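You operate a simulated robot arm through the tools that you are given. There is no shell and no other tool. Be economical: measure what you need, move in short steps, check, and stop when the job is done.

You are at the controls of a simulated two-armed robot. One attempt, no reset.

## Task
Pick up the teal tube from the door half of the small table with one hand, pass it to the other hand and put it on the narrow part of the window sill.

It is judged by the outcome, as a careful person would: the job done as asked, and still so three seconds after it is handed in. It fails if anything else is knocked over, pushed out of place, dropped, spilled or broken.

## Robot
Two 7-joint arms with two-finger parallel grippers on one trunk, on a base that drives. Base frame: it is fixed to the floor where the robot stands at the start and does not move with it; the origin is under the middle of the robot, x ahead of it, y to its left, z up; the surface under the hand at the start is at about z = 740. Units: mm, rad, N and s.
The left shoulder is at the start at [70, 177, 1020], the right one opposite. With the tool pointing down near the work surface each hand reaches from about 300 to 740 mm from the robot's upright axis, wherever it stands, measured 20 degrees to its own side. Places, roughly: narrow part of the window sill (347x16 cm) [3660, -1380, 640]. Payload 3.43 kg a hand.
Tool frame (each hand has its own): the origin (TCP) lies between the finger pads and is the grasp point; the fingertips stand 30 mm ahead of it; z points along the fingers, y is the line along which they close. The gripper opens to 94 mm. The fingers are 28 mm wide and 10 mm thick; the gripper's body (50 by 96 mm) begins 55 mm behind the TCP.
Orientation is that of the tool frame in the base frame, as a unit quaternion [x, y, z, w]. With the fingers straight down and closing along the base's y, the tool's x points along the base's -x, its y along +y and its z along -z.

## Interface
- The arms move only by the tool apply_moves. It takes "left_plan", "right_plan" or both (then of equal length, played together; a hand with none holds still); each is a list of rows, each a list of 6 numbers: the shift along the tool's x, y, z in m, then the turn, a rotation vector about the tool's x, y, z in rad. In form: [[x, y, z, wx, wy, wz], ...]. A call has 1 to 8 rows; each row is the pose to reach, as a shift and turn from the pose commanded when the call began, along the tool's axes at that moment. "left_claw" and "right_claw" are, for a hand that has rows, the gripper command, from -1 (fully open) to 1 (shut), values between in proportion, set as the call begins (left out, the last holds). A row lasts 0.2 s, in which the tool goes at most 50 mm and 0.15 rad; a call with a longer step from one row to the next is refused whole, and so is a gripper value outside its range. Where a pose cannot be reached the arm comes as near as it can. A force on the tool above 40 N (or 10 N above the force at the start of the call, whichever is more), or a blocked arm, ends the call early, and 0.2 s more pass. The fingers move at their own pace (about 153 mm/s each) and stop on an object; they squeeze with about 41 N. The grip force told is the motor's: it shows also when the fingers shut on nothing. Time passes only in rows, and 0.2 s behind the last, so rows that repeat a pose let the fingers close. The reply holds the time, the measured pose of the TCP, the force on the tool along the base axes, the opening and the grip force, in the units named above and with some noise, with the torque about the TCP (base axes, N m) and any sound that the robot's microphone picked up.
- Cameras (640 x 400 px; columns grow to the right, rows downward): "scene" is now at [123.7, 9.7, 1332.7]; the picture's right is [-0.03, -1.00, 0.00], its down [-0.69, 0.02, -0.73] and it looks along [0.72, -0.02, -0.69] (base axes); focal length 267 px, centre (320, 200). "left" rides on the left gripper at [76, -14, -102] in its tool frame; the picture's right is [0.18, 0.98, 0.00], its down [-0.75, 0.14, -0.64] and it looks along [-0.63, 0.12, 0.77] (tool axes); focal length 243 px, centre (320, 200). "right" rides on the right gripper at [76, 14, -103] in its tool frame; the picture's right is [-0.18, 0.98, 0.00], its down [-0.75, -0.14, -0.64] and it looks along [-0.63, -0.12, 0.77] (tool axes); focal length 243 px, centre (320, 200).
- camera(camera): a new picture of that camera. No time passes.
- lift_body(by): slides the trunk up (or, below 0, down) by that many mm; the arms and the scene camera ride with it, the base frame stays. It gives what a move gives, with no picture.
- base_move(legs): drives the robot by 1 to 6 legs, each [ahead, turn to the left] in mm and rad, along the robot's own axes; the way and the turn of a leg run together, so that a leg with both is an arc; at most 1500 mm and 3.142 rad a leg. The arms and the cameras ride along, it lands a little off, and it stops where it bumps. It gives what a move gives.
- pan_tilt(pan, tilt): turns the head with the scene camera to pan (to the left, within 1.501 rad either way) and tilt (down, from -0.506 to 1.204), counted from straight ahead of the robot. It gives what a move gives.
- probe_pixels(camera, pixels): for up to 12 pixels [column, row] of the newest picture of that camera ("zoom" is the newest enlarged one), the place [x, y, z] in the base frame of the surface seen there, good to about 3 mm, but the place of the scene camera against the robot may be out by one fixed shift of up to 18 mm in any direction. No time passes.
- zoom(camera, box): a new picture of the part [left, top, right, bottom] of that camera's present view, enlarged. No time passes.
- hand_in(): hands the job in; it is judged then, once.

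Keep the steps short. Do not move on a guess: measure, check each grasp and each placing, and mend mistakes. In all there are 80 turns and 70 pictures (those below and enlarged ones count). Leave the grippers open and the arms clear of the work at the hand-in unless told otherwise, and finish with a single line.

The tools are called as name(argument=value, ...) on one line, values as JSON. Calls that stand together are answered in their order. apply_moves: Moves the arms, as the interface text tells. Its arguments: {"type":"object","properties":{"left_plan":{"type":"array","items":{"type":"array","items":{"type":"number"}}},"left_claw":{"type":"number"},"right_plan":{"type":"array","items":{"type":"array","items":{"type":"number"}}},"right_claw":{"type":"number"}},"required":[]} The other tools are called the same way: lift_body (by) slides the trunk up or down; base_move (legs) drives the base; pan_tilt (pan, tilt) turns the head that bears the scene camera; camera (camera) takes a picture; probe_pixels (camera, pixels) gives the place of the surface under pixels of a picture; zoom (camera, box) takes an enlarged picture of a part of a camera's view; hand_in () hands the job in.

At the start:

```text
time_s: 0.0
left_tool_pos: [546.0, 215.1, 1009.5]
left_tcp_rot: [0.0, 1.0, 0.0, 0.0]
left_ft_force: [0.8, 0.9, 0.0]
left_ft_torque: [-0.04, 0.0, -0.03]
left_gripper_width: 94.0
left_grasp_force: 0.0
right_tool_pos: [366.2, -214.9, 992.4]
right_tcp_rot: [-0.001, 1.0, 0.0, 0.0]
right_ft_force: [-0.1, 0.7, -0.3]
right_ft_torque: [-0.02, -0.02, 0.02]
right_gripper_width: 94.1
right_grasp_force: 0.0
trunk travel left (down, up): [-600.0, 240.0]
robot x, y, heading: [-1.0, 2.0, -0.002]
head pan, tilt: [-0.031, 0.759]
```

scene: 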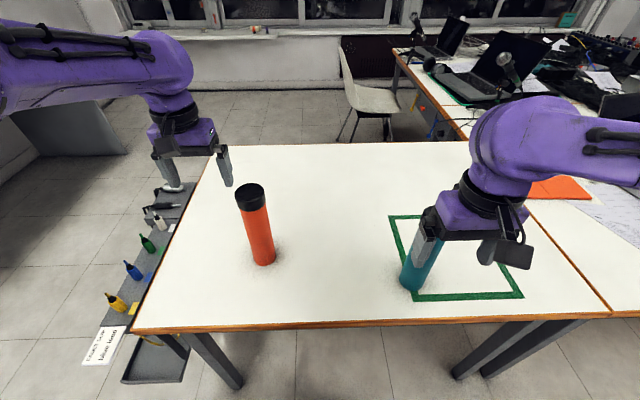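
right: 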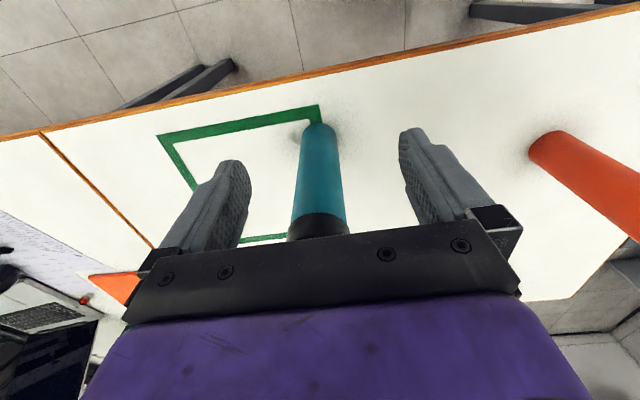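
left: 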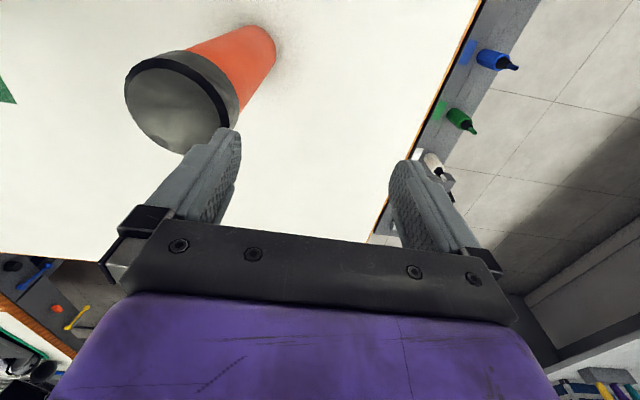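

I see the teal tube under the right hand: scene about (415,270), right camera about (318,180). I'll probe it in both pictures, along with the orange tube.

probe_pixels(camera="right", pixels=[[318, 128], [318, 160], [317, 190], [318, 215], [318, 232], [300, 190], [338, 190], [560, 150], [200, 250]])

probe_pixels(camera="scene", pixels=[[412, 286], [415, 270], [432, 250], [264, 262], [250, 190], [300, 300], [470, 285], [260, 32], [560, 25], [300, 150], [590, 280]])

pan_tilt(pan=-0.35, tilt=0.2)

camera(camera="scene")

```text
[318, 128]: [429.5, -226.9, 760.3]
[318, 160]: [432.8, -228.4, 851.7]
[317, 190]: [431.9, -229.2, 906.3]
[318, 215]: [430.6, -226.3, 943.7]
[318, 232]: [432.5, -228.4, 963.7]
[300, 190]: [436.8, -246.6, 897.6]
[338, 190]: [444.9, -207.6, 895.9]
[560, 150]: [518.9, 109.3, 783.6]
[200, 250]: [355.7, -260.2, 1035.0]
```

```text
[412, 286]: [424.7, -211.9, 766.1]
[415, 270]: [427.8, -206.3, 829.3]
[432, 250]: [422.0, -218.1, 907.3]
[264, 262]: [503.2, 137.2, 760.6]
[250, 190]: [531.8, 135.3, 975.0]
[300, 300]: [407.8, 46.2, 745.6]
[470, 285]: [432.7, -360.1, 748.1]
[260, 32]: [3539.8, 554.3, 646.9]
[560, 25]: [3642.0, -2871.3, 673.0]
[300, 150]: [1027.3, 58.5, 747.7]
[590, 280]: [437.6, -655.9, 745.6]
```

```text
time_s: 1.0
left_tool_pos: [546.1, 214.9, 1010.0]
left_tcp_rot: [0.0, 1.0, 0.0, 0.0]
left_ft_force: [0.3, -1.0, 0.5]
left_ft_torque: [0.03, 0.01, 0.01]
left_gripper_width: 94.0
left_grasp_force: 0.1
right_tool_pos: [366.4, -215.4, 991.5]
right_tcp_rot: [-0.001, 1.0, -0.001, 0.001]
right_ft_force: [0.2, -0.2, 0.4]
right_ft_torque: [-0.02, -0.01, 0.04]
right_gripper_width: 94.0
right_grasp_force: 0.0
trunk travel left (down, up): [-600.0, 240.0]
robot x, y, heading: [-0.2, 4.0, -0.004]
head pan, tilt: [-0.351, 0.201]
```

```text
66 pictures are left
```

scene: 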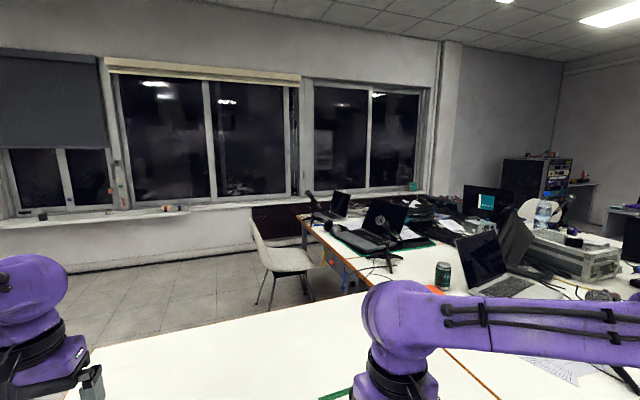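

The tube stands upright at about x 451, y -227 and is about 42 mm across. Next I'll look closely at the sill and the way to it.

zoom(camera="scene", box=[120, 150, 440, 350])

probe_pixels(camera="zoom", pixels=[[60, 122], [120, 115], [160, 110], [220, 106], [280, 102], [330, 100], [400, 90], [300, 110], [290, 250], [280, 160], [370, 150], [200, 230]])

pan_tilt(pan=0.9, tilt=0.6)

camera(camera="scene")

```text
2.00 times, centred on (280, 250) of scene
```

zoom: 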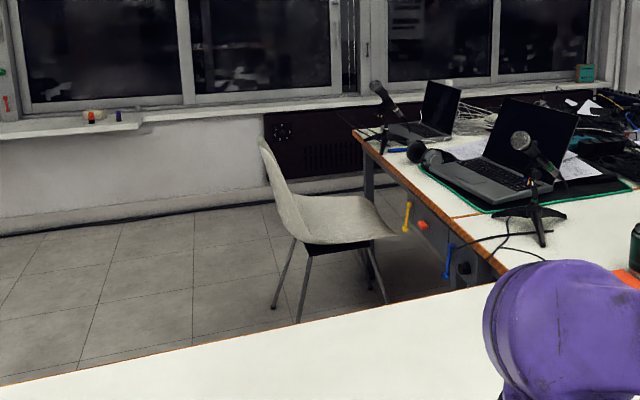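

```text
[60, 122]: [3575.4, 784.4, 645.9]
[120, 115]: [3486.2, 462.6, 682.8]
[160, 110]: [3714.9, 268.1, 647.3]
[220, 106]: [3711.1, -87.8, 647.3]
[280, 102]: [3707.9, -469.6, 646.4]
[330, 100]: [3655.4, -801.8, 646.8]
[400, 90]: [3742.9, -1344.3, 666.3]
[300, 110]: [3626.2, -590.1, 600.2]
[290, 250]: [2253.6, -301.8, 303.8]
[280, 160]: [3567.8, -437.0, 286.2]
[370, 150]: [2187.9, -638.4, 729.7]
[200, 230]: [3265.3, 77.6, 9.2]
```

```text
time_s: 2.4
left_tool_pos: [545.8, 215.4, 1008.1]
left_tcp_rot: [0.0, 1.0, -0.001, 0.0]
left_ft_force: [0.6, 0.1, 0.6]
left_ft_torque: [0.0, 0.03, 0.02]
left_gripper_width: 93.9
left_grasp_force: 0.1
right_tool_pos: [366.0, -213.7, 992.4]
right_tcp_rot: [-0.001, 1.0, 0.0, 0.0]
right_ft_force: [-0.2, 1.1, 0.0]
right_ft_torque: [0.0, -0.01, 0.04]
right_gripper_width: 94.3
right_grasp_force: 0.1
trunk travel left (down, up): [-600.0, 240.0]
robot x, y, heading: [-0.8, 2.6, 0.008]
head pan, tilt: [0.901, 0.6]
```

```text
64 pictures are left
```

scene: 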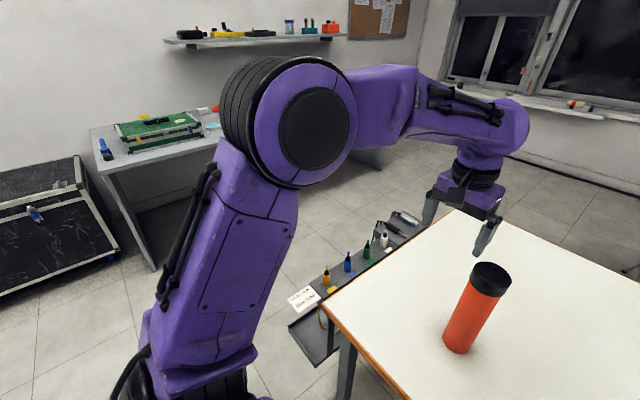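

I'll probe the corridor left of the table to plan the drive: tray edges, the other desk and the floor.

probe_pixels(camera="scene", pixels=[[154, 265], [120, 255], [290, 325], [315, 362], [415, 215], [340, 168], [384, 165], [322, 310], [458, 208], [380, 220], [222, 130], [600, 225]])

```text
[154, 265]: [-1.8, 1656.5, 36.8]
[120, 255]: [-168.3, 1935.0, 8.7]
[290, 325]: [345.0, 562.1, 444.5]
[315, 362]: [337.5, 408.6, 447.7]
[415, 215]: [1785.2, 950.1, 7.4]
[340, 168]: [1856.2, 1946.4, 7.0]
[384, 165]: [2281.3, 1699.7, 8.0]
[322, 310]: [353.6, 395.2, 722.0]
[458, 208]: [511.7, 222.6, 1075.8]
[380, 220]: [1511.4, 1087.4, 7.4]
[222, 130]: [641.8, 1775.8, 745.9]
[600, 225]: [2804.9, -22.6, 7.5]
```

The corridor at y≈600–1600 is free. Before anything else I'll raise both hands 100 mm so they clear the tops of the bottle and the tube.

apply_moves(left_plan=[[0, 0, -0.05, 0, 0, 0], [0, 0, -0.1, 0, 0, 0], [0, 0, -0.1, 0, 0, 0]], right_plan=[[0, 0, -0.05, 0, 0, 0], [0, 0, -0.1, 0, 0, 0], [0, 0, -0.1, 0, 0, 0]])

base_move(legs=[[-200, 0]])

pan_tilt(pan=-0.2, tilt=0.7)

camera(camera="scene")

camera(camera="right")

```text
time_s: 3.2
left_tool_pos: [545.0, 214.5, 1108.4]
left_tcp_rot: [-0.001, 1.0, 0.0, 0.0]
left_ft_force: [-0.2, -0.1, 0.3]
left_ft_torque: [0.01, 0.02, -0.01]
left_gripper_width: 94.0
left_grasp_force: 0.0
right_tool_pos: [364.6, -212.7, 1093.7]
right_tcp_rot: [-0.001, 1.0, 0.0, 0.0]
right_ft_force: [0.2, -1.0, -0.9]
right_ft_torque: [-0.03, -0.01, 0.0]
right_gripper_width: 94.1
right_grasp_force: 0.0
trunk travel left (down, up): [-600.0, 240.0]
robot x, y, heading: [-2.1, -3.1, -0.002]
head pan, tilt: [0.901, 0.6]
```

```text
time_s: 4.8
left_tool_pos: [343.4, 215.3, 1109.6]
left_tcp_rot: [-0.002, 1.0, 0.0, 0.0]
left_ft_force: [0.6, -0.5, -0.6]
left_ft_torque: [0.01, -0.03, 0.01]
left_gripper_width: 94.1
left_grasp_force: 0.1
right_tool_pos: [163.6, -211.6, 1093.5]
right_tcp_rot: [-0.002, 1.0, 0.0, 0.0]
right_ft_force: [0.5, -0.2, -0.3]
right_ft_torque: [-0.01, -0.02, 0.02]
right_gripper_width: 94.2
right_grasp_force: 0.0
trunk travel left (down, up): [-600.0, 240.0]
robot x, y, heading: [-199.3, -1.4, -0.001]
head pan, tilt: [0.901, 0.6]
```

```text
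time_s: 6.1
left_tool_pos: [343.7, 214.2, 1111.3]
left_tcp_rot: [0.0, 1.0, 0.0, 0.0]
left_ft_force: [-1.2, 0.1, 0.4]
left_ft_torque: [0.01, -0.02, -0.01]
left_gripper_width: 93.8
left_grasp_force: 0.0
right_tool_pos: [162.7, -210.9, 1093.1]
right_tcp_rot: [-0.002, 1.0, 0.0, 0.001]
right_ft_force: [-0.1, 0.1, 0.0]
right_ft_torque: [-0.02, -0.02, 0.02]
right_gripper_width: 94.0
right_grasp_force: 0.1
trunk travel left (down, up): [-600.0, 240.0]
robot x, y, heading: [-200.2, -3.0, 0.002]
head pan, tilt: [-0.201, 0.7]
```

```text
63 pictures are left
```

scene: 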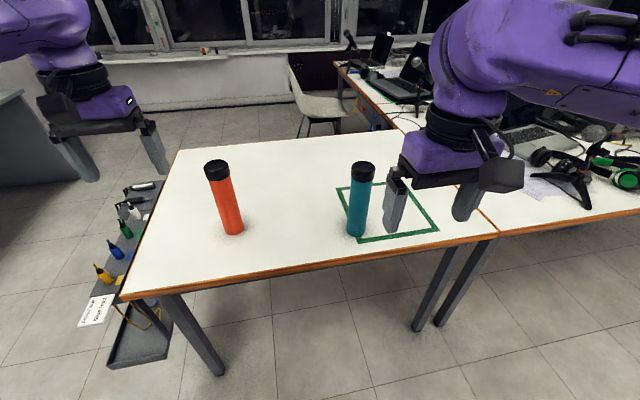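

```text
62 pictures are left
```

right: 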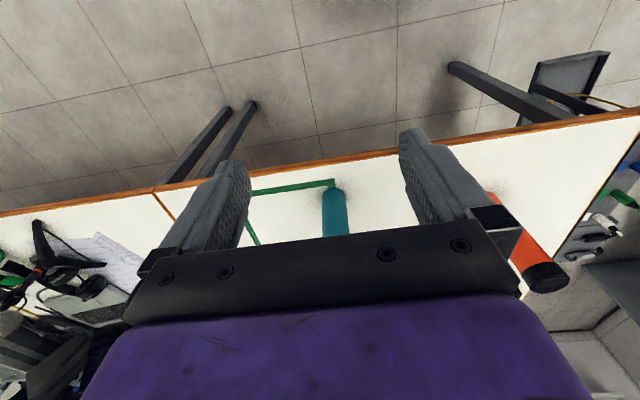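

The whole tube is visible now. I'll measure its top at (363,166), its sides and base, and the table edge.

probe_pixels(camera="scene", pixels=[[363, 164], [363, 170], [361, 176], [359, 200], [357, 232], [350, 210], [366, 210], [310, 270], [216, 165], [230, 228], [340, 255], [362, 183]])

probe_pixels(camera="right", pixels=[[333, 195], [335, 210], [336, 225], [323, 215], [346, 215], [300, 165]])

```text
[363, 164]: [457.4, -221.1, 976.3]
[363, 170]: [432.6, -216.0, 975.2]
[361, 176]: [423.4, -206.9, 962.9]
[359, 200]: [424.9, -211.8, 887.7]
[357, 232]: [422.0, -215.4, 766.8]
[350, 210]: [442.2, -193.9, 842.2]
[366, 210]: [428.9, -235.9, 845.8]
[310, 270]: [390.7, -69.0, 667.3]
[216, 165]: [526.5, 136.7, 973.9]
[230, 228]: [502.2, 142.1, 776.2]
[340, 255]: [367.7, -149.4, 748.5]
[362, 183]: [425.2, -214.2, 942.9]
```

```text
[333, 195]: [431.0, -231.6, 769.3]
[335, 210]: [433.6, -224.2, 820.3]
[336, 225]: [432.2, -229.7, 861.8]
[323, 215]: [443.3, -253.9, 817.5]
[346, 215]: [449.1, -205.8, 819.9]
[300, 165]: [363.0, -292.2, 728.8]
```

The tube is about 48 mm across, centred near (455,-229), with its top near z 970. I'll bring the right hand to a pre-grasp 120 mm back from it, fingers 30° below level.

apply_moves(right_plan=[[-0.0235, -0.0021, 0.02475, 0, -0.1309, 0], [-0.047, -0.0042, 0.0495, 0, -0.2618, 0], [-0.0705, -0.0064, 0.07425, 0, -0.3927, 0], [-0.094, -0.0085, 0.099, 0, -0.5236, 0], [-0.1175, -0.0106, 0.12375, 0, -0.6545, 0], [-0.141, -0.0127, 0.1485, 0, -0.7854, 0], [-0.1645, -0.0149, 0.17325, 0, -0.9163, 0], [-0.188, -0.017, 0.198, 0, -1.0472, 0]], right_claw=-1)

camera(camera="right")

camera(camera="scene")

```text
time_s: 7.9
left_tool_pos: [344.6, 213.7, 1108.9]
left_tcp_rot: [-0.002, 1.0, 0.001, -0.001]
left_ft_force: [-0.1, -0.4, -0.9]
left_ft_torque: [0.03, 0.03, -0.01]
left_gripper_width: 94.0
left_grasp_force: 0.1
right_tool_pos: [353.5, -227.7, 893.8]
right_tcp_rot: [0.001, 0.866, 0.001, 0.501]
right_ft_force: [0.4, -0.3, 0.4]
right_ft_torque: [0.0, -0.02, 0.03]
right_gripper_width: 94.1
right_grasp_force: 0.1
trunk travel left (down, up): [-600.0, 240.0]
robot x, y, heading: [-200.7, 1.1, 0.003]
head pan, tilt: [-0.201, 0.7]
```

```text
61 pictures are left
```

right: 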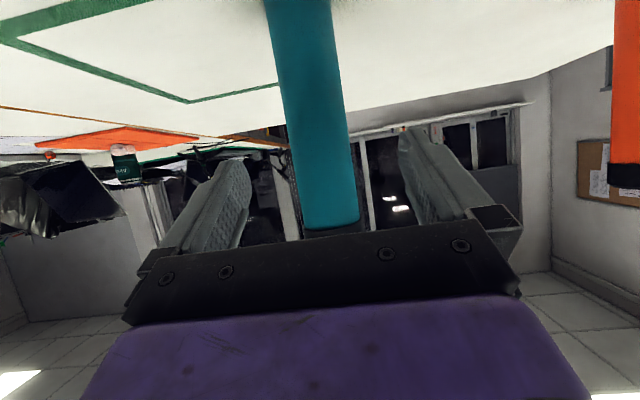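

```text
60 pictures are left
```

scene: 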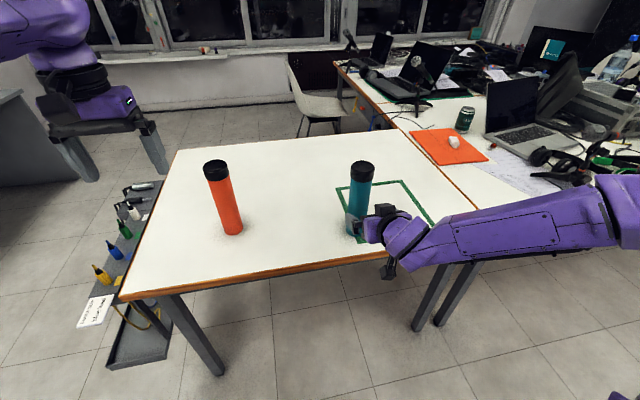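

The pose is good. I'll check the tube's centre in this right view before closing in.

probe_pixels(camera="right", pixels=[[308, 100], [316, 150], [328, 210], [300, 60], [286, 130], [344, 130], [200, 30]])

```text
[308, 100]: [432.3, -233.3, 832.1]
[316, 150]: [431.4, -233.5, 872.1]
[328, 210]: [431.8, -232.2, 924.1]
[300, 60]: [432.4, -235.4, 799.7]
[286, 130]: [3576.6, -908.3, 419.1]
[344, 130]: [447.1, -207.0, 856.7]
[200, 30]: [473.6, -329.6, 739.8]
```

The tube centre is at about (455,-231) and the table at z 740. I'll advance 117 mm along the fingers, still open.

apply_moves(right_plan=[[0, -0.003, 0.03, 0, 0, 0], [0, -0.003, 0.06, 0, 0, 0], [0, -0.003, 0.09, 0, 0, 0], [0, -0.003, 0.117, 0, 0, 0]])

camera(camera="right")

```text
time_s: 8.9
left_tool_pos: [345.5, 214.6, 1108.3]
left_tcp_rot: [-0.001, 1.0, 0.001, -0.001]
left_ft_force: [0.3, -0.7, -0.6]
left_ft_torque: [0.0, 0.0, 0.04]
left_gripper_width: 94.2
left_grasp_force: 0.1
right_tool_pos: [454.9, -230.7, 837.2]
right_tcp_rot: [-0.001, 0.866, 0.001, 0.5]
right_ft_force: [0.3, 0.4, 0.1]
right_ft_torque: [-0.01, 0.0, 0.03]
right_gripper_width: 93.8
right_grasp_force: 0.2
trunk travel left (down, up): [-600.0, 240.0]
robot x, y, heading: [-202.2, -3.5, -0.003]
head pan, tilt: [-0.201, 0.7]
```

```text
59 pictures are left
```

right: 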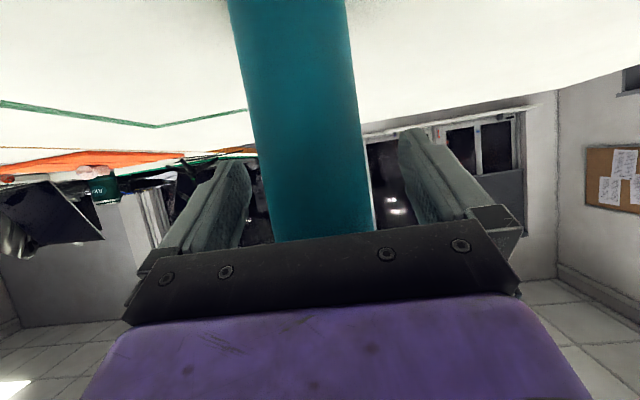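

The tube is centred between the pads, so I'll close the right gripper.

apply_moves(right_plan=[[0, 0, 0, 0, 0, 0], [0, 0, 0, 0, 0, 0], [0, 0, 0, 0, 0, 0]], right_claw=1)

```text
time_s: 9.7
left_tool_pos: [343.7, 214.9, 1108.9]
left_tcp_rot: [-0.001, 1.0, 0.0, 0.001]
left_ft_force: [0.7, 0.5, 0.1]
left_ft_torque: [0.02, 0.0, -0.02]
left_gripper_width: 93.9
left_grasp_force: 0.1
right_tool_pos: [454.8, -230.7, 837.9]
right_tcp_rot: [-0.002, 0.866, 0.002, 0.501]
right_ft_force: [0.3, 0.6, 1.5]
right_ft_torque: [0.09, -0.06, -0.01]
right_gripper_width: 60.7
right_grasp_force: 41.2
trunk travel left (down, up): [-600.0, 240.0]
robot x, y, heading: [-200.2, 0.7, 0.002]
head pan, tilt: [-0.201, 0.7]
```

It holds something about 60 mm wide with 41 N. I'll lift straight up 130 mm, then bring it to about (380,-100) for the handover.

apply_moves(right_plan=[[-0.0375, 0, -0.0217, 0, 0, 0], [-0.075, 0, -0.0433, 0, 0, 0], [-0.1126, 0, -0.065, 0, 0, 0], [-0.1032, 0.0325, -0.0813, 0, 0, 0], [-0.0938, 0.065, -0.0975, 0, 0, 0], [-0.0845, 0.0975, -0.1138, 0, 0, 0], [-0.0751, 0.13, -0.13, 0, 0, 0], [-0.0751, 0.13, -0.13, 0, 0, 0]])

camera(camera="scene")

camera(camera="right")

```text
time_s: 11.5
left_tool_pos: [345.1, 214.2, 1109.1]
left_tcp_rot: [-0.001, 1.0, 0.001, -0.001]
left_ft_force: [0.6, 0.5, -0.2]
left_ft_torque: [0.02, -0.01, 0.03]
left_gripper_width: 94.3
left_grasp_force: 0.1
right_tool_pos: [379.1, -102.2, 966.7]
right_tcp_rot: [-0.001, 0.866, 0.001, 0.5]
right_ft_force: [0.2, -0.2, -2.1]
right_ft_torque: [-0.01, 0.01, 0.02]
right_gripper_width: 60.7
right_grasp_force: 41.2
trunk travel left (down, up): [-600.0, 240.0]
robot x, y, heading: [-198.2, -2.1, 0.006]
head pan, tilt: [-0.201, 0.7]
```

```text
58 pictures are left
```

scene: 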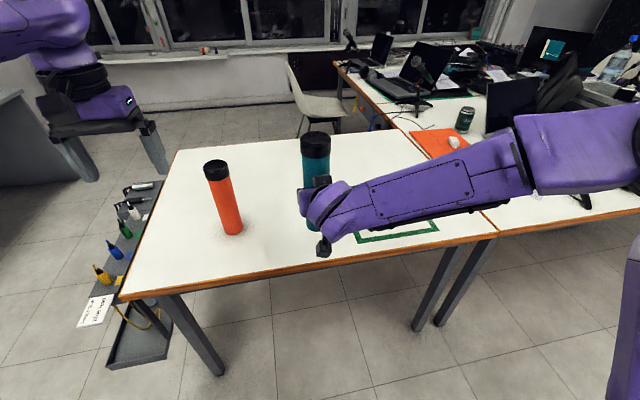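

```text
57 pictures are left
```

right: 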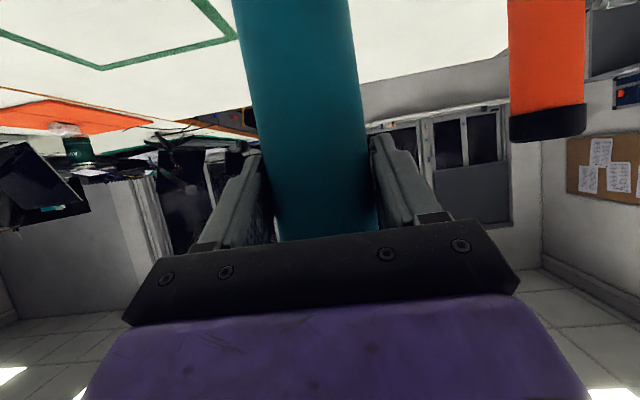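

It's held upright and clear of the table. I'll measure its top in the scene picture.

zoom(camera="scene", box=[240, 100, 400, 200])

probe_pixels(camera="scene", pixels=[[315, 134], [316, 142], [302, 139], [329, 139], [315, 150], [315, 170], [306, 170], [325, 170]])

```text
4.00 times, centred on (320, 150) of scene
```

zoom: 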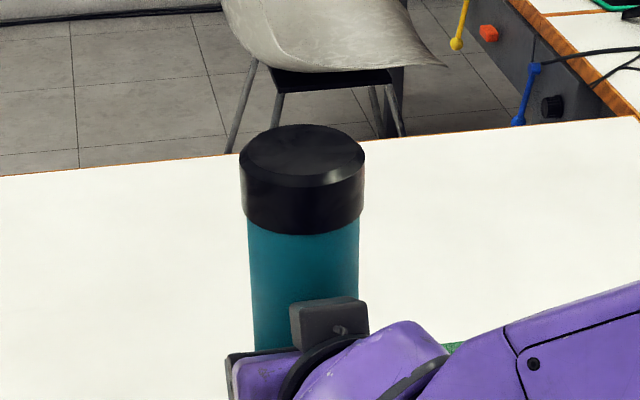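

```text
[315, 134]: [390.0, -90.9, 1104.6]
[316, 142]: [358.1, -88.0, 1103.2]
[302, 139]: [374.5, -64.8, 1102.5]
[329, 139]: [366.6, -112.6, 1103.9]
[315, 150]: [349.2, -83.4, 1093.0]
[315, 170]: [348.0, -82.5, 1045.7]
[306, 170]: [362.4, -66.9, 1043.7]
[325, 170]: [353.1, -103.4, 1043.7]
```

The top is at z≈1098 once I correct for the scene shift, with the centre near (385,-102). I'll bring the left hand above it with the fingers down, 1170 high.

apply_moves(left_plan=[[0, 0, -0.045, 0, 0, 0], [-0.006, -0.045, -0.061, 0, 0, 0], [-0.012, -0.09, -0.061, 0, 0, 0], [-0.018, -0.135, -0.061, 0, 0, 0], [-0.024, -0.18, -0.061, 0, 0, 0], [-0.03, -0.225, -0.061, 0, 0, 0], [-0.036, -0.27, -0.061, 0, 0, 0], [-0.041, -0.316, -0.061, 0, 0, 0]], left_claw=-1)

camera(camera="left")

camera(camera="scene")

```text
time_s: 13.5
left_tool_pos: [348.0, -15.0, 1126.4]
left_tcp_rot: [-0.023, 0.999, -0.006, -0.023]
left_ft_force: [0.1, -0.8, 0.4]
left_ft_torque: [0.0, 0.01, 0.0]
left_gripper_width: 94.2
left_grasp_force: 0.0
left hand out of reach, approached as far as the arm can: row 5, 6, 7, 8
right_tool_pos: [379.0, -100.4, 966.1]
right_tcp_rot: [-0.002, 0.866, 0.0, 0.5]
right_ft_force: [-0.4, 0.2, -2.8]
right_ft_torque: [0.03, 0.03, -0.01]
right_gripper_width: 60.7
right_grasp_force: 41.5
trunk travel left (down, up): [-600.0, 240.0]
robot x, y, heading: [-201.1, -3.9, -0.002]
head pan, tilt: [-0.201, 0.7]
stopped in row 8 (left hand): the arm was blocked; the commanded pose is now the measured one
```

```text
55 pictures are left
```

left: 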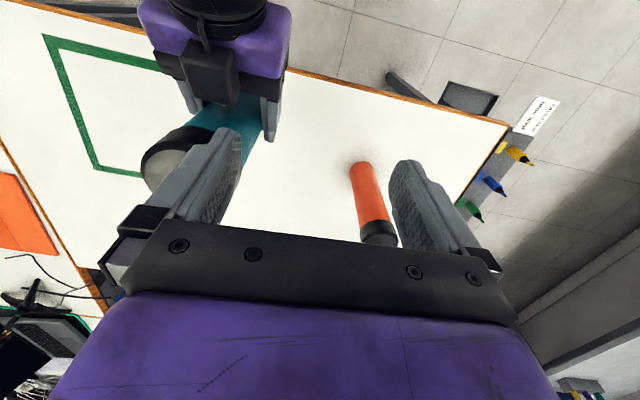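

```text
54 pictures are left
```

scene: 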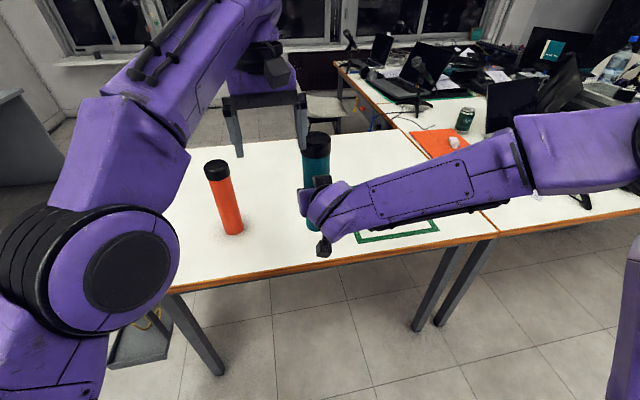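

The left hand ran out of reach that high and across, and stopped beside the cap. I'll back it off to the left and level it, then lower the tube and bring it toward the middle.

apply_moves(left_plan=[[0, 0.04, 0, 0, 0, 0], [0, 0.08, 0, 0, 0, 0], [0, 0.12, 0, 0, 0, 0], [0, 0.12, 0, 0, 0, 0]])

camera(camera="right")

```text
time_s: 14.5
left_tool_pos: [342.4, 100.5, 1125.2]
left_tcp_rot: [-0.019, 1.0, -0.003, -0.022]
left_ft_force: [0.2, 0.2, -0.7]
left_ft_torque: [0.01, 0.03, 0.0]
left_gripper_width: 93.9
left_grasp_force: 0.0
right_tool_pos: [379.7, -101.6, 965.5]
right_tcp_rot: [-0.002, 0.866, 0.001, 0.5]
right_ft_force: [0.2, 0.4, -2.2]
right_ft_torque: [-0.02, 0.0, -0.01]
right_gripper_width: 60.9
right_grasp_force: 41.0
trunk travel left (down, up): [-600.0, 240.0]
robot x, y, heading: [-200.1, -1.9, 0.006]
head pan, tilt: [-0.201, 0.7]
```

```text
53 pictures are left
```

right: 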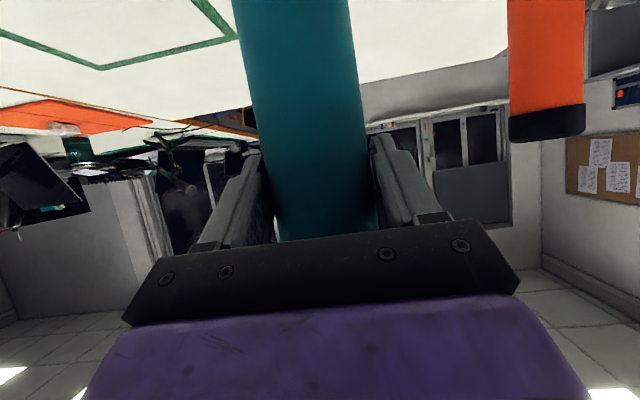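

The tube hasn't moved. Now I'll lower it 90 mm and shift it 80 mm left with the right hand, straightening the left hand at the same time.

apply_moves(right_plan=[[0.026, 0, 0.015, 0, 0, 0], [0.052, 0.0, 0.03, 0, 0, 0], [0.0779, 0.02, 0.045, 0, 0, 0], [0.0779, 0.05, 0.045, 0, 0, 0], [0.0779, 0.08, 0.045, 0, 0, 0], [0.0779, 0.08, 0.045, 0, 0, 0]], left_plan=[[0, 0, 0, -0.006, -0.044, 0.038], [0, 0, 0, -0.006, -0.044, 0.038], [0, 0, 0, -0.006, -0.044, 0.038], [0, 0, 0, -0.006, -0.044, 0.038], [0, 0, 0, -0.006, -0.044, 0.038], [0, 0, 0, -0.006, -0.044, 0.038]])

camera(camera="left")

camera(camera="scene")

```text
time_s: 15.9
left_tool_pos: [341.4, 99.8, 1124.4]
left_tcp_rot: [0.0, 1.0, -0.001, 0.0]
left_ft_force: [-0.2, -0.7, 0.3]
left_ft_torque: [0.02, 0.0, 0.01]
left_gripper_width: 94.0
left_grasp_force: 0.1
right_tool_pos: [378.3, -22.6, 875.6]
right_tcp_rot: [-0.001, 0.866, 0.0, 0.5]
right_ft_force: [0.1, 0.3, -1.4]
right_ft_torque: [0.0, 0.0, 0.02]
right_gripper_width: 60.4
right_grasp_force: 41.0
trunk travel left (down, up): [-600.0, 240.0]
robot x, y, heading: [-199.3, -0.1, -0.001]
head pan, tilt: [-0.201, 0.7]
```

```text
52 pictures are left
```

left: 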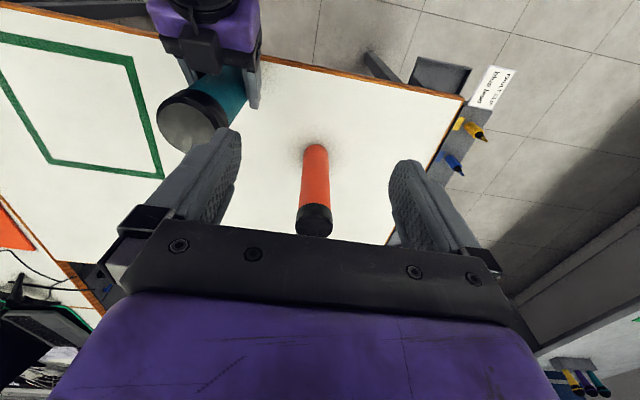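

```text
51 pictures are left
```

scene: 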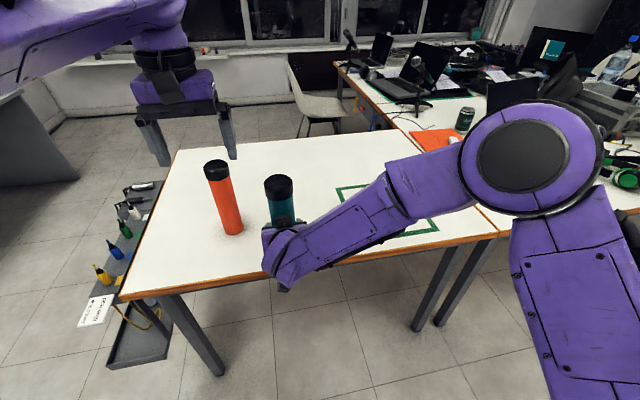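

Straight again. I'll measure the cap from the left camera, around (190,125).

probe_pixels(camera="left", pixels=[[163, 120], [180, 102], [190, 125], [212, 130], [185, 145], [225, 90], [240, 80], [200, 100]])

```text
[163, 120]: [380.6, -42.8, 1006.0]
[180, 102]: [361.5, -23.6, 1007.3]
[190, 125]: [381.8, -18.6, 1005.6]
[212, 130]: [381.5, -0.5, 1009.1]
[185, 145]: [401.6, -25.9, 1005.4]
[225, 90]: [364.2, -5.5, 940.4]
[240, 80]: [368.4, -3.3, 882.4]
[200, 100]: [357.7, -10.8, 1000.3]
```

The cap top is at z≈1007, centred at (383,-21). I'll bring the left hand above it at z 1075.

apply_moves(left_plan=[[-0.01, -0.03, 0.02, 0, 0, 0], [-0.022, -0.06, 0.035, 0, 0, 0], [-0.032, -0.09, 0.05, 0, 0, 0], [-0.042, -0.121, 0.05, 0, 0, 0], [-0.042, -0.121, 0.05, 0, 0, 0]])

camera(camera="left")

```text
time_s: 17.1
left_tool_pos: [382.3, -13.4, 1071.2]
left_tcp_rot: [0.0, 1.0, 0.0, -0.001]
left_ft_force: [-0.2, 0.8, 0.2]
left_ft_torque: [0.02, 0.01, 0.01]
left_gripper_width: 93.7
left_grasp_force: 0.0
left hand out of reach, approached as far as the arm can: row 4, 5
right_tool_pos: [377.5, -21.8, 876.0]
right_tcp_rot: [-0.001, 0.866, 0.001, 0.501]
right_ft_force: [0.8, -0.5, -2.1]
right_ft_torque: [-0.01, 0.04, 0.0]
right_gripper_width: 60.4
right_grasp_force: 41.3
trunk travel left (down, up): [-600.0, 240.0]
robot x, y, heading: [-203.2, -0.1, 0.001]
head pan, tilt: [-0.201, 0.7]
```

```text
50 pictures are left
```

left: 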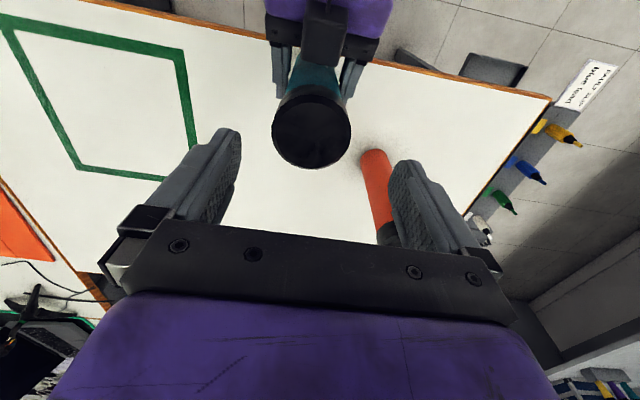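

The left hand falls 8 mm short in y. I'll bring the tube 12 mm left with the right hand, then measure the cap again.

apply_moves(right_plan=[[0, 0.006, 0, 0, 0, 0], [0, 0.012, 0, 0, 0, 0], [0, 0.012, 0, 0, 0, 0]], left_plan=[[0, 0.011, 0, 0, 0, 0], [0, 0.011, 0, 0, 0, 0], [0, 0.011, 0, 0, 0, 0]])

camera(camera="left")

probe_pixels(camera="left", pixels=[[280, 128], [315, 128], [340, 128], [310, 92], [310, 160], [275, 130], [345, 130], [325, 100]])

```text
time_s: 17.9
left_tool_pos: [383.3, -3.7, 1070.5]
left_tcp_rot: [0.0, 1.0, -0.001, -0.001]
left_ft_force: [-0.9, -0.7, -0.3]
left_ft_torque: [-0.04, 0.02, -0.01]
left_gripper_width: 94.2
left_grasp_force: 0.2
right_tool_pos: [378.5, -9.1, 876.4]
right_tcp_rot: [-0.001, 0.866, 0.0, 0.5]
right_ft_force: [-0.4, 0.3, -2.6]
right_ft_torque: [0.01, 0.01, -0.02]
right_gripper_width: 60.4
right_grasp_force: 41.4
trunk travel left (down, up): [-600.0, 240.0]
robot x, y, heading: [-199.1, -2.9, 0.009]
head pan, tilt: [-0.201, 0.7]
```

```text
49 pictures are left
```

left: 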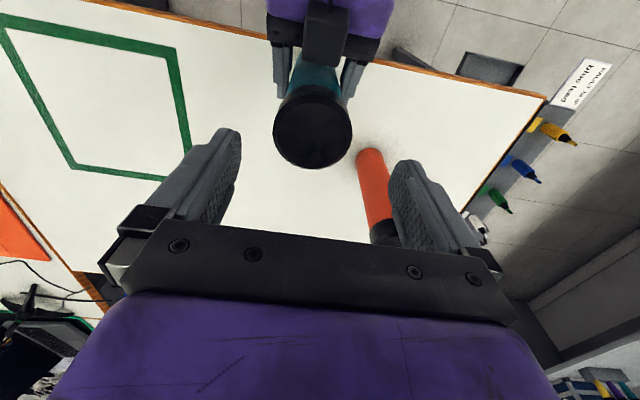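

```text
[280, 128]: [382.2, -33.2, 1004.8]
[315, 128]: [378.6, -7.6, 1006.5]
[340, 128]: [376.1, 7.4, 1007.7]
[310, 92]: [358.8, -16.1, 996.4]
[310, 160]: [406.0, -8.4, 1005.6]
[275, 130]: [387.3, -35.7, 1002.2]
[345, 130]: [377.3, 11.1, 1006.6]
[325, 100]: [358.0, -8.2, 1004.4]
```

The cap centre is at (382,-11) and the left hand at y -4. I'll shift 7 mm and come down 96 mm over the cap.

apply_moves(left_plan=[[0, -0.004, 0.015, 0, 0, 0], [0, -0.007, 0.03, 0, 0, 0], [0, -0.007, 0.05, 0, 0, 0], [0, -0.007, 0.07, 0, 0, 0], [0, -0.007, 0.09, 0, 0, 0], [0, -0.007, 0.096, 0, 0, 0]])

camera(camera="left")

zoom(camera="scene", box=[180, 110, 420, 310])

```text
time_s: 19.3
left_tool_pos: [383.0, -9.6, 974.8]
left_tcp_rot: [0.0, 1.0, 0.0, -0.001]
left_ft_force: [0.2, -0.2, -0.4]
left_ft_torque: [0.01, 0.0, 0.0]
left_gripper_width: 94.0
left_grasp_force: 0.0
right_tool_pos: [379.8, -9.9, 876.9]
right_tcp_rot: [-0.001, 0.866, 0.001, 0.5]
right_ft_force: [-0.6, -1.0, -2.8]
right_ft_torque: [-0.05, 0.01, 0.03]
right_gripper_width: 60.3
right_grasp_force: 41.3
trunk travel left (down, up): [-600.0, 240.0]
robot x, y, heading: [-198.5, -1.5, 0.002]
head pan, tilt: [-0.201, 0.7]
```

```text
48 pictures are left
```

left: 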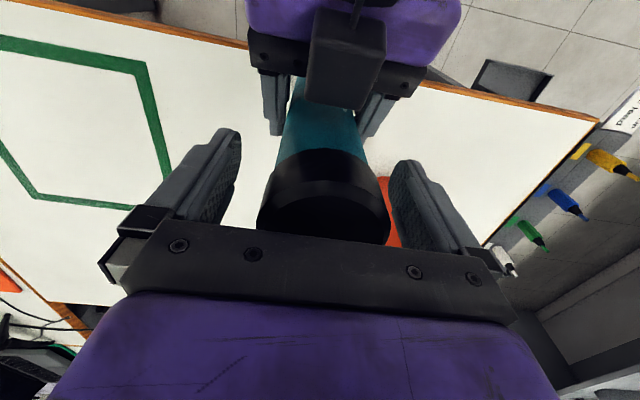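

```text
2.00 times, centred on (300, 210) of scene
```

zoom: 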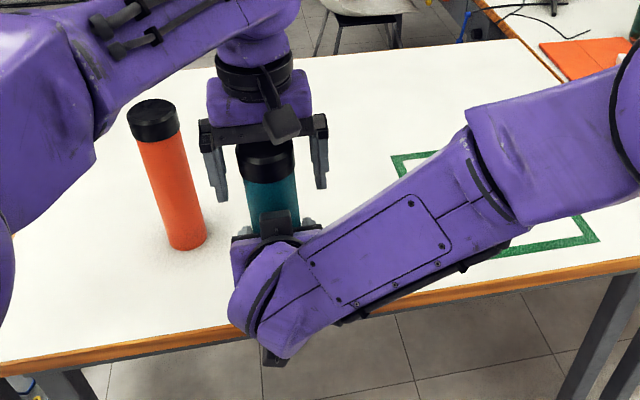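

The cap is between the left pads and nothing touches, so I'll close the left gripper.

apply_moves(left_plan=[[0, 0, 0, 0, 0, 0], [0, 0, 0, 0, 0, 0], [0, 0, 0, 0, 0, 0]], left_claw=1)

camera(camera="left")

```text
time_s: 20.1
left_tool_pos: [382.4, -9.4, 973.9]
left_tcp_rot: [0.0, 1.0, 0.0, -0.001]
left_ft_force: [4.9, 10.9, -0.8]
left_ft_torque: [0.18, -0.15, 0.05]
left_gripper_width: 58.5
left_grasp_force: 40.5
right_tool_pos: [379.0, -9.5, 876.0]
right_tcp_rot: [-0.002, 0.866, 0.001, 0.5]
right_ft_force: [-3.8, -12.9, -0.2]
right_ft_torque: [1.01, -0.28, -0.05]
right_gripper_width: 60.5
right_grasp_force: 40.8
trunk travel left (down, up): [-600.0, 240.0]
robot x, y, heading: [-199.3, -3.3, 0.003]
head pan, tilt: [-0.201, 0.7]
```

```text
46 pictures are left
```

left: 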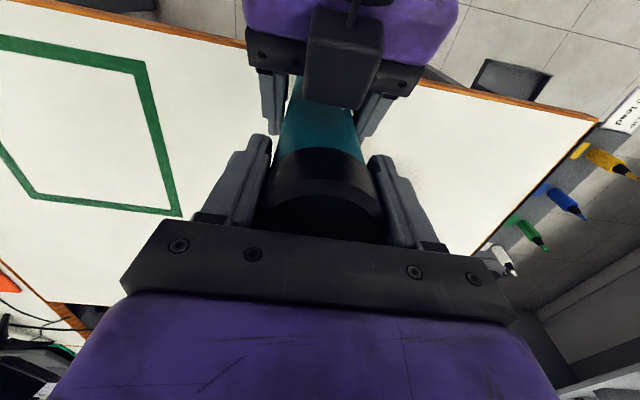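

Both hands hold it, with about 11 N sideways between them. I'll ease the left hand 2 mm to +y and watch the force.

apply_moves(left_plan=[[-0.001, 0.002, 0, 0, 0, 0], [-0.001, 0.002, 0, 0, 0, 0]])

```text
time_s: 20.7
left_tool_pos: [382.5, -9.5, 974.0]
left_tcp_rot: [0.001, 1.0, -0.001, -0.001]
left_ft_force: [-10.2, 6.5, 3.0]
left_ft_torque: [0.2, 0.04, -0.2]
left_gripper_width: 58.4
left_grasp_force: 40.9
right_tool_pos: [379.2, -8.5, 875.6]
right_tcp_rot: [-0.001, 0.866, 0.0, 0.5]
right_ft_force: [9.7, -7.6, -5.4]
right_ft_torque: [0.53, 0.99, 0.14]
right_gripper_width: 60.3
right_grasp_force: 41.6
trunk travel left (down, up): [-600.0, 240.0]
robot x, y, heading: [-201.2, -0.2, 0.0]
head pan, tilt: [-0.201, 0.7]
```

The y load halved, but the x step went too far. I'll undo it and go 2 mm further in y.

apply_moves(left_plan=[[0.0007, 0.002, 0, 0, 0, 0], [0.0007, 0.002, 0, 0, 0, 0]])

```text
time_s: 21.3
left_tool_pos: [383.4, -7.7, 974.0]
left_tcp_rot: [-0.001, 1.0, -0.002, -0.001]
left_ft_force: [1.1, -3.8, 0.6]
left_ft_torque: [-0.05, 0.04, -0.26]
left_gripper_width: 58.0
left_grasp_force: 40.8
right_tool_pos: [378.8, -9.0, 875.5]
right_tcp_rot: [-0.003, 0.866, 0.001, 0.501]
right_ft_force: [-1.1, 3.8, -1.9]
right_ft_torque: [-0.35, -0.02, 0.28]
right_gripper_width: 60.2
right_grasp_force: 41.2
trunk travel left (down, up): [-600.0, 240.0]
robot x, y, heading: [-202.1, 0.6, 0.001]
head pan, tilt: [-0.201, 0.7]
```

The load is small now. I'll open the right gripper while the left holds.

apply_moves(right_plan=[[0, 0, 0, 0, 0, 0], [0, 0, 0, 0, 0, 0], [0, 0, 0, 0, 0, 0]], right_claw=-1)

camera(camera="right")

```text
time_s: 22.1
left_tool_pos: [383.3, -7.9, 974.7]
left_tcp_rot: [-0.001, 1.0, 0.0, 0.0]
left_ft_force: [-1.3, -0.6, 0.4]
left_ft_torque: [0.01, 0.05, 0.0]
left_gripper_width: 58.0
left_grasp_force: 41.1
right_tool_pos: [378.7, -11.0, 876.9]
right_tcp_rot: [-0.001, 0.866, 0.0, 0.501]
right_ft_force: [0.1, -1.0, 0.4]
right_ft_torque: [0.04, 0.02, 0.04]
right_gripper_width: 93.8
right_grasp_force: 0.1
trunk travel left (down, up): [-600.0, 240.0]
robot x, y, heading: [-201.0, -0.4, 0.002]
head pan, tilt: [-0.201, 0.7]
```

```text
45 pictures are left
```

right: 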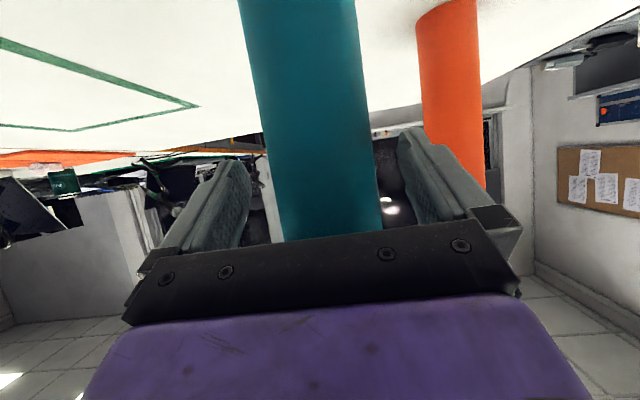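

The right gripper is open and the tube stays in the left hand. I'll draw the right hand straight back, then out to the right.

apply_moves(right_plan=[[0, 0, -0.04, 0, 0, 0], [0, 0, -0.08, 0, 0, 0], [0, 0, -0.12, 0, 0, 0], [0, -0.05, -0.12, 0, 0, 0], [0, -0.1, -0.12, 0, 0, 0], [0, -0.15, -0.12, 0, 0, 0], [0, -0.2, -0.12, 0, 0, 0], [0, -0.2, -0.12, 0, 0, 0]])

camera(camera="scene")

camera(camera="left")

```text
time_s: 23.9
left_tool_pos: [382.2, -4.0, 975.2]
left_tcp_rot: [0.0, 1.0, -0.002, 0.0]
left_ft_force: [-0.1, 0.6, 0.0]
left_ft_torque: [-0.03, 0.0, 0.02]
left_gripper_width: 57.8
left_grasp_force: 41.0
right_tool_pos: [285.3, -206.2, 939.1]
right_tcp_rot: [-0.003, 0.866, 0.0, 0.5]
right_ft_force: [0.5, -0.7, 0.2]
right_ft_torque: [0.01, 0.03, -0.02]
right_gripper_width: 94.1
right_grasp_force: 0.0
right hand out of reach, approached as far as the arm can: row 7, 8
trunk travel left (down, up): [-600.0, 240.0]
robot x, y, heading: [-199.4, -1.6, 0.003]
head pan, tilt: [-0.201, 0.7]
```

```text
44 pictures are left
```

scene: 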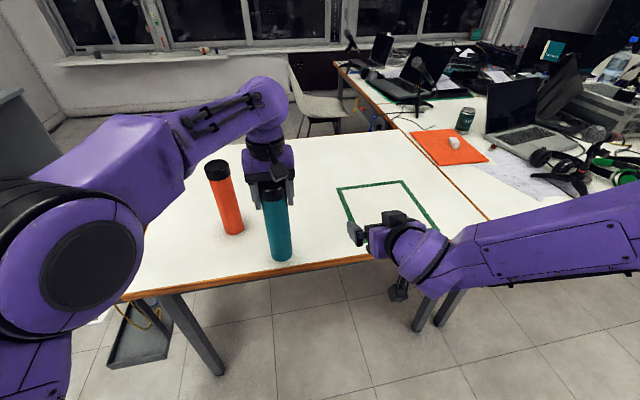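

```text
43 pictures are left
```

left: 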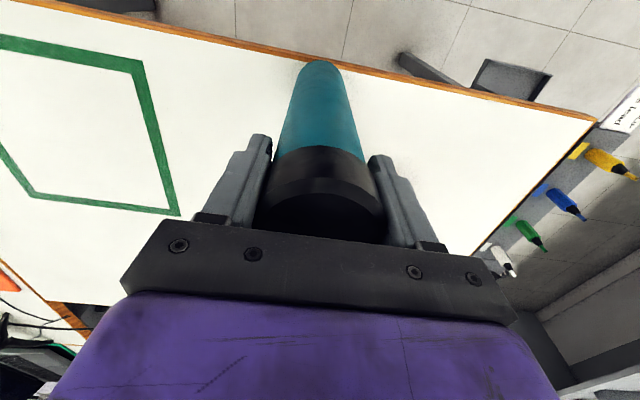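

The left hand now holds it alone, at the cap, hanging straight. I'll raise the trunk 100 mm, back away from the table and look to the left.

lift_body(by=100)

base_move(legs=[[-300, 0]])

pan_tilt(pan=1.3, tilt=0.6)

camera(camera="scene")

camera(camera="left")

```text
time_s: 25.3
left_tool_pos: [382.9, -8.6, 1075.7]
left_tcp_rot: [0.002, 1.0, -0.002, -0.002]
left_ft_force: [-0.3, 0.1, -0.5]
left_ft_torque: [0.0, 0.02, 0.02]
left_gripper_width: 58.0
left_grasp_force: 41.1
right_tool_pos: [285.5, -208.0, 1038.3]
right_tcp_rot: [-0.002, 0.867, 0.001, 0.499]
right_ft_force: [-0.1, -0.3, -0.2]
right_ft_torque: [0.02, 0.01, -0.01]
right_gripper_width: 94.0
right_grasp_force: 0.0
trunk travel left (down, up): [-700.0, 140.0]
robot x, y, heading: [-200.0, -2.8, 0.002]
head pan, tilt: [-0.201, 0.7]
```

```text
time_s: 27.3
left_tool_pos: [81.7, -8.1, 1073.3]
left_tcp_rot: [0.0, 1.0, 0.0, -0.001]
left_ft_force: [-0.9, -0.1, -2.3]
left_ft_torque: [0.03, 0.0, 0.0]
left_gripper_width: 57.6
left_grasp_force: 41.3
right_tool_pos: [-15.2, -208.6, 1037.7]
right_tcp_rot: [-0.001, 0.866, 0.0, 0.499]
right_ft_force: [-0.6, -0.1, -0.2]
right_ft_torque: [0.03, -0.01, 0.0]
right_gripper_width: 94.2
right_grasp_force: 0.0
trunk travel left (down, up): [-700.0, 140.0]
robot x, y, heading: [-503.0, -1.6, -0.003]
head pan, tilt: [-0.201, 0.7]
```

```text
time_s: 28.9
left_tool_pos: [81.8, -7.4, 1074.1]
left_tcp_rot: [0.0, 1.0, -0.001, -0.001]
left_ft_force: [-0.2, 0.3, -2.5]
left_ft_torque: [-0.01, 0.04, 0.03]
left_gripper_width: 58.0
left_grasp_force: 40.9
right_tool_pos: [-16.2, -207.5, 1038.6]
right_tcp_rot: [-0.001, 0.866, 0.001, 0.5]
right_ft_force: [0.3, 0.5, 0.0]
right_ft_torque: [0.0, 0.0, 0.0]
right_gripper_width: 94.0
right_grasp_force: 0.1
trunk travel left (down, up): [-700.0, 140.0]
robot x, y, heading: [-502.1, -1.2, -0.001]
head pan, tilt: [1.3, 0.6]
```

```text
42 pictures are left
```

scene: 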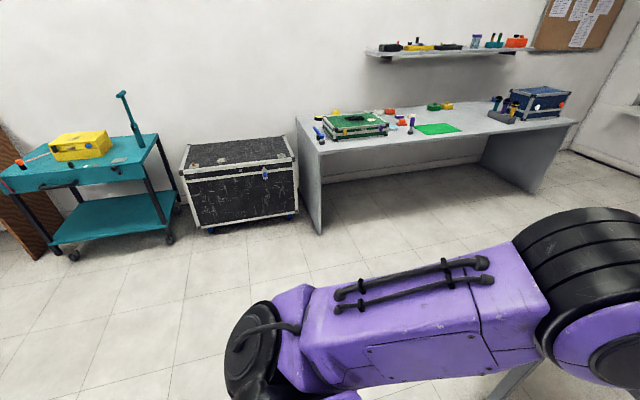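

```text
41 pictures are left
```

left: 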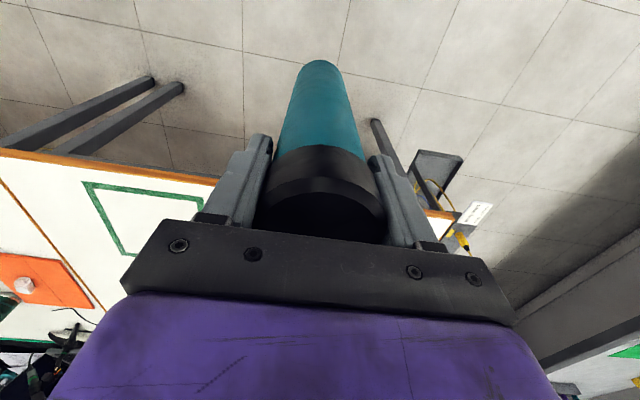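

I'll probe how far the left elbow sticks out and where the desk's front edge runs.

probe_pixels(camera="scene", pixels=[[245, 345], [290, 300], [520, 250], [580, 215], [320, 232], [322, 155], [577, 122], [545, 190], [205, 232], [600, 240]])

```text
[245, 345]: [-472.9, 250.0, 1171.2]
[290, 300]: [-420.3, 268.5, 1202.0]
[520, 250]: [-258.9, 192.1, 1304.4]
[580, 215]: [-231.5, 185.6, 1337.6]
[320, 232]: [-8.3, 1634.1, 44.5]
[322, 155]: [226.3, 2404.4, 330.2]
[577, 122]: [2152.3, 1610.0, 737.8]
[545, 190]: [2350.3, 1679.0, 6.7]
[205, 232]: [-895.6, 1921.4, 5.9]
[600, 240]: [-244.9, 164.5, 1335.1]
```

The corridor is clear: left elbow out to y≈270, desk front at y≈1610, tray edge at y≈565. I'll drive to about (-210,1050) and face the window again.

base_move(legs=[[0, 1.3], [1090, 0], [0, -1.3]])

pan_tilt(pan=-0.2, tilt=0.5)

camera(camera="scene")

```text
time_s: 41.0
left_tool_pos: [337.6, 1083.7, 1073.8]
left_tcp_rot: [-0.025, 1.0, 0.0, -0.001]
left_ft_force: [-0.7, 0.1, -3.2]
left_ft_torque: [0.01, 0.01, 0.02]
left_gripper_width: 57.7
left_grasp_force: 40.7
right_tool_pos: [250.2, 877.9, 1037.9]
right_tcp_rot: [-0.022, 0.866, 0.012, 0.5]
right_ft_force: [0.5, 0.7, 0.5]
right_ft_torque: [-0.01, 0.01, 0.01]
right_gripper_width: 94.0
right_grasp_force: 0.0
trunk travel left (down, up): [-700.0, 140.0]
robot x, y, heading: [-245.8, 1064.6, 0.047]
head pan, tilt: [1.3, 0.6]
```

```text
time_s: 42.6
left_tool_pos: [339.0, 1084.2, 1072.9]
left_tcp_rot: [-0.024, 1.0, 0.0, 0.0]
left_ft_force: [-0.1, 0.1, -2.5]
left_ft_torque: [0.0, 0.03, -0.02]
left_gripper_width: 57.9
left_grasp_force: 40.9
right_tool_pos: [250.8, 878.8, 1037.4]
right_tcp_rot: [-0.022, 0.866, 0.013, 0.5]
right_ft_force: [-0.1, 0.8, -0.2]
right_ft_torque: [-0.03, -0.01, 0.02]
right_gripper_width: 93.9
right_grasp_force: 0.0
trunk travel left (down, up): [-700.0, 140.0]
robot x, y, heading: [-244.5, 1060.4, 0.05]
head pan, tilt: [-0.201, 0.499]
```

```text
40 pictures are left
```

scene: 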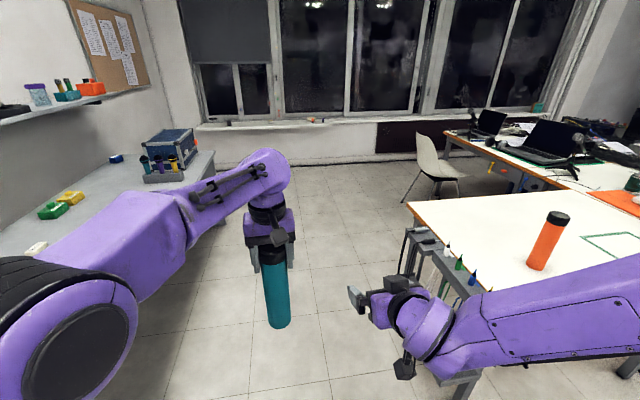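

The tube hangs straight and the way is free. I'll drive along the corridor past the table, about 1950 mm, correcting the heading.

base_move(legs=[[0, -0.05], [1000, 0], [950, 0]])

camera(camera="scene")

```text
time_s: 52.9
left_tool_pos: [2317.4, 1058.9, 1073.8]
left_tcp_rot: [0.001, 1.0, -0.001, -0.001]
left_ft_force: [-0.3, -0.1, -1.9]
left_ft_torque: [-0.02, 0.01, -0.01]
left_gripper_width: 57.7
left_grasp_force: 41.1
right_tool_pos: [2221.0, 857.6, 1038.0]
right_tcp_rot: [0.0, 0.866, 0.0, 0.5]
right_ft_force: [-0.2, -0.2, 0.9]
right_ft_torque: [0.0, 0.01, -0.02]
right_gripper_width: 94.1
right_grasp_force: 0.1
trunk travel left (down, up): [-700.0, 140.0]
robot x, y, heading: [1737.0, 1065.2, 0.004]
head pan, tilt: [-0.201, 0.499]
```

```text
39 pictures are left
```

scene: 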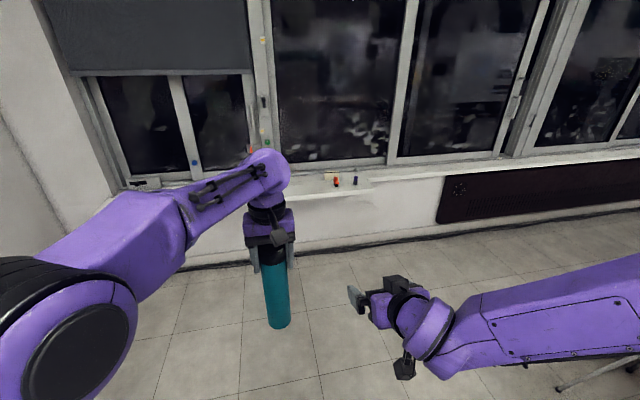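

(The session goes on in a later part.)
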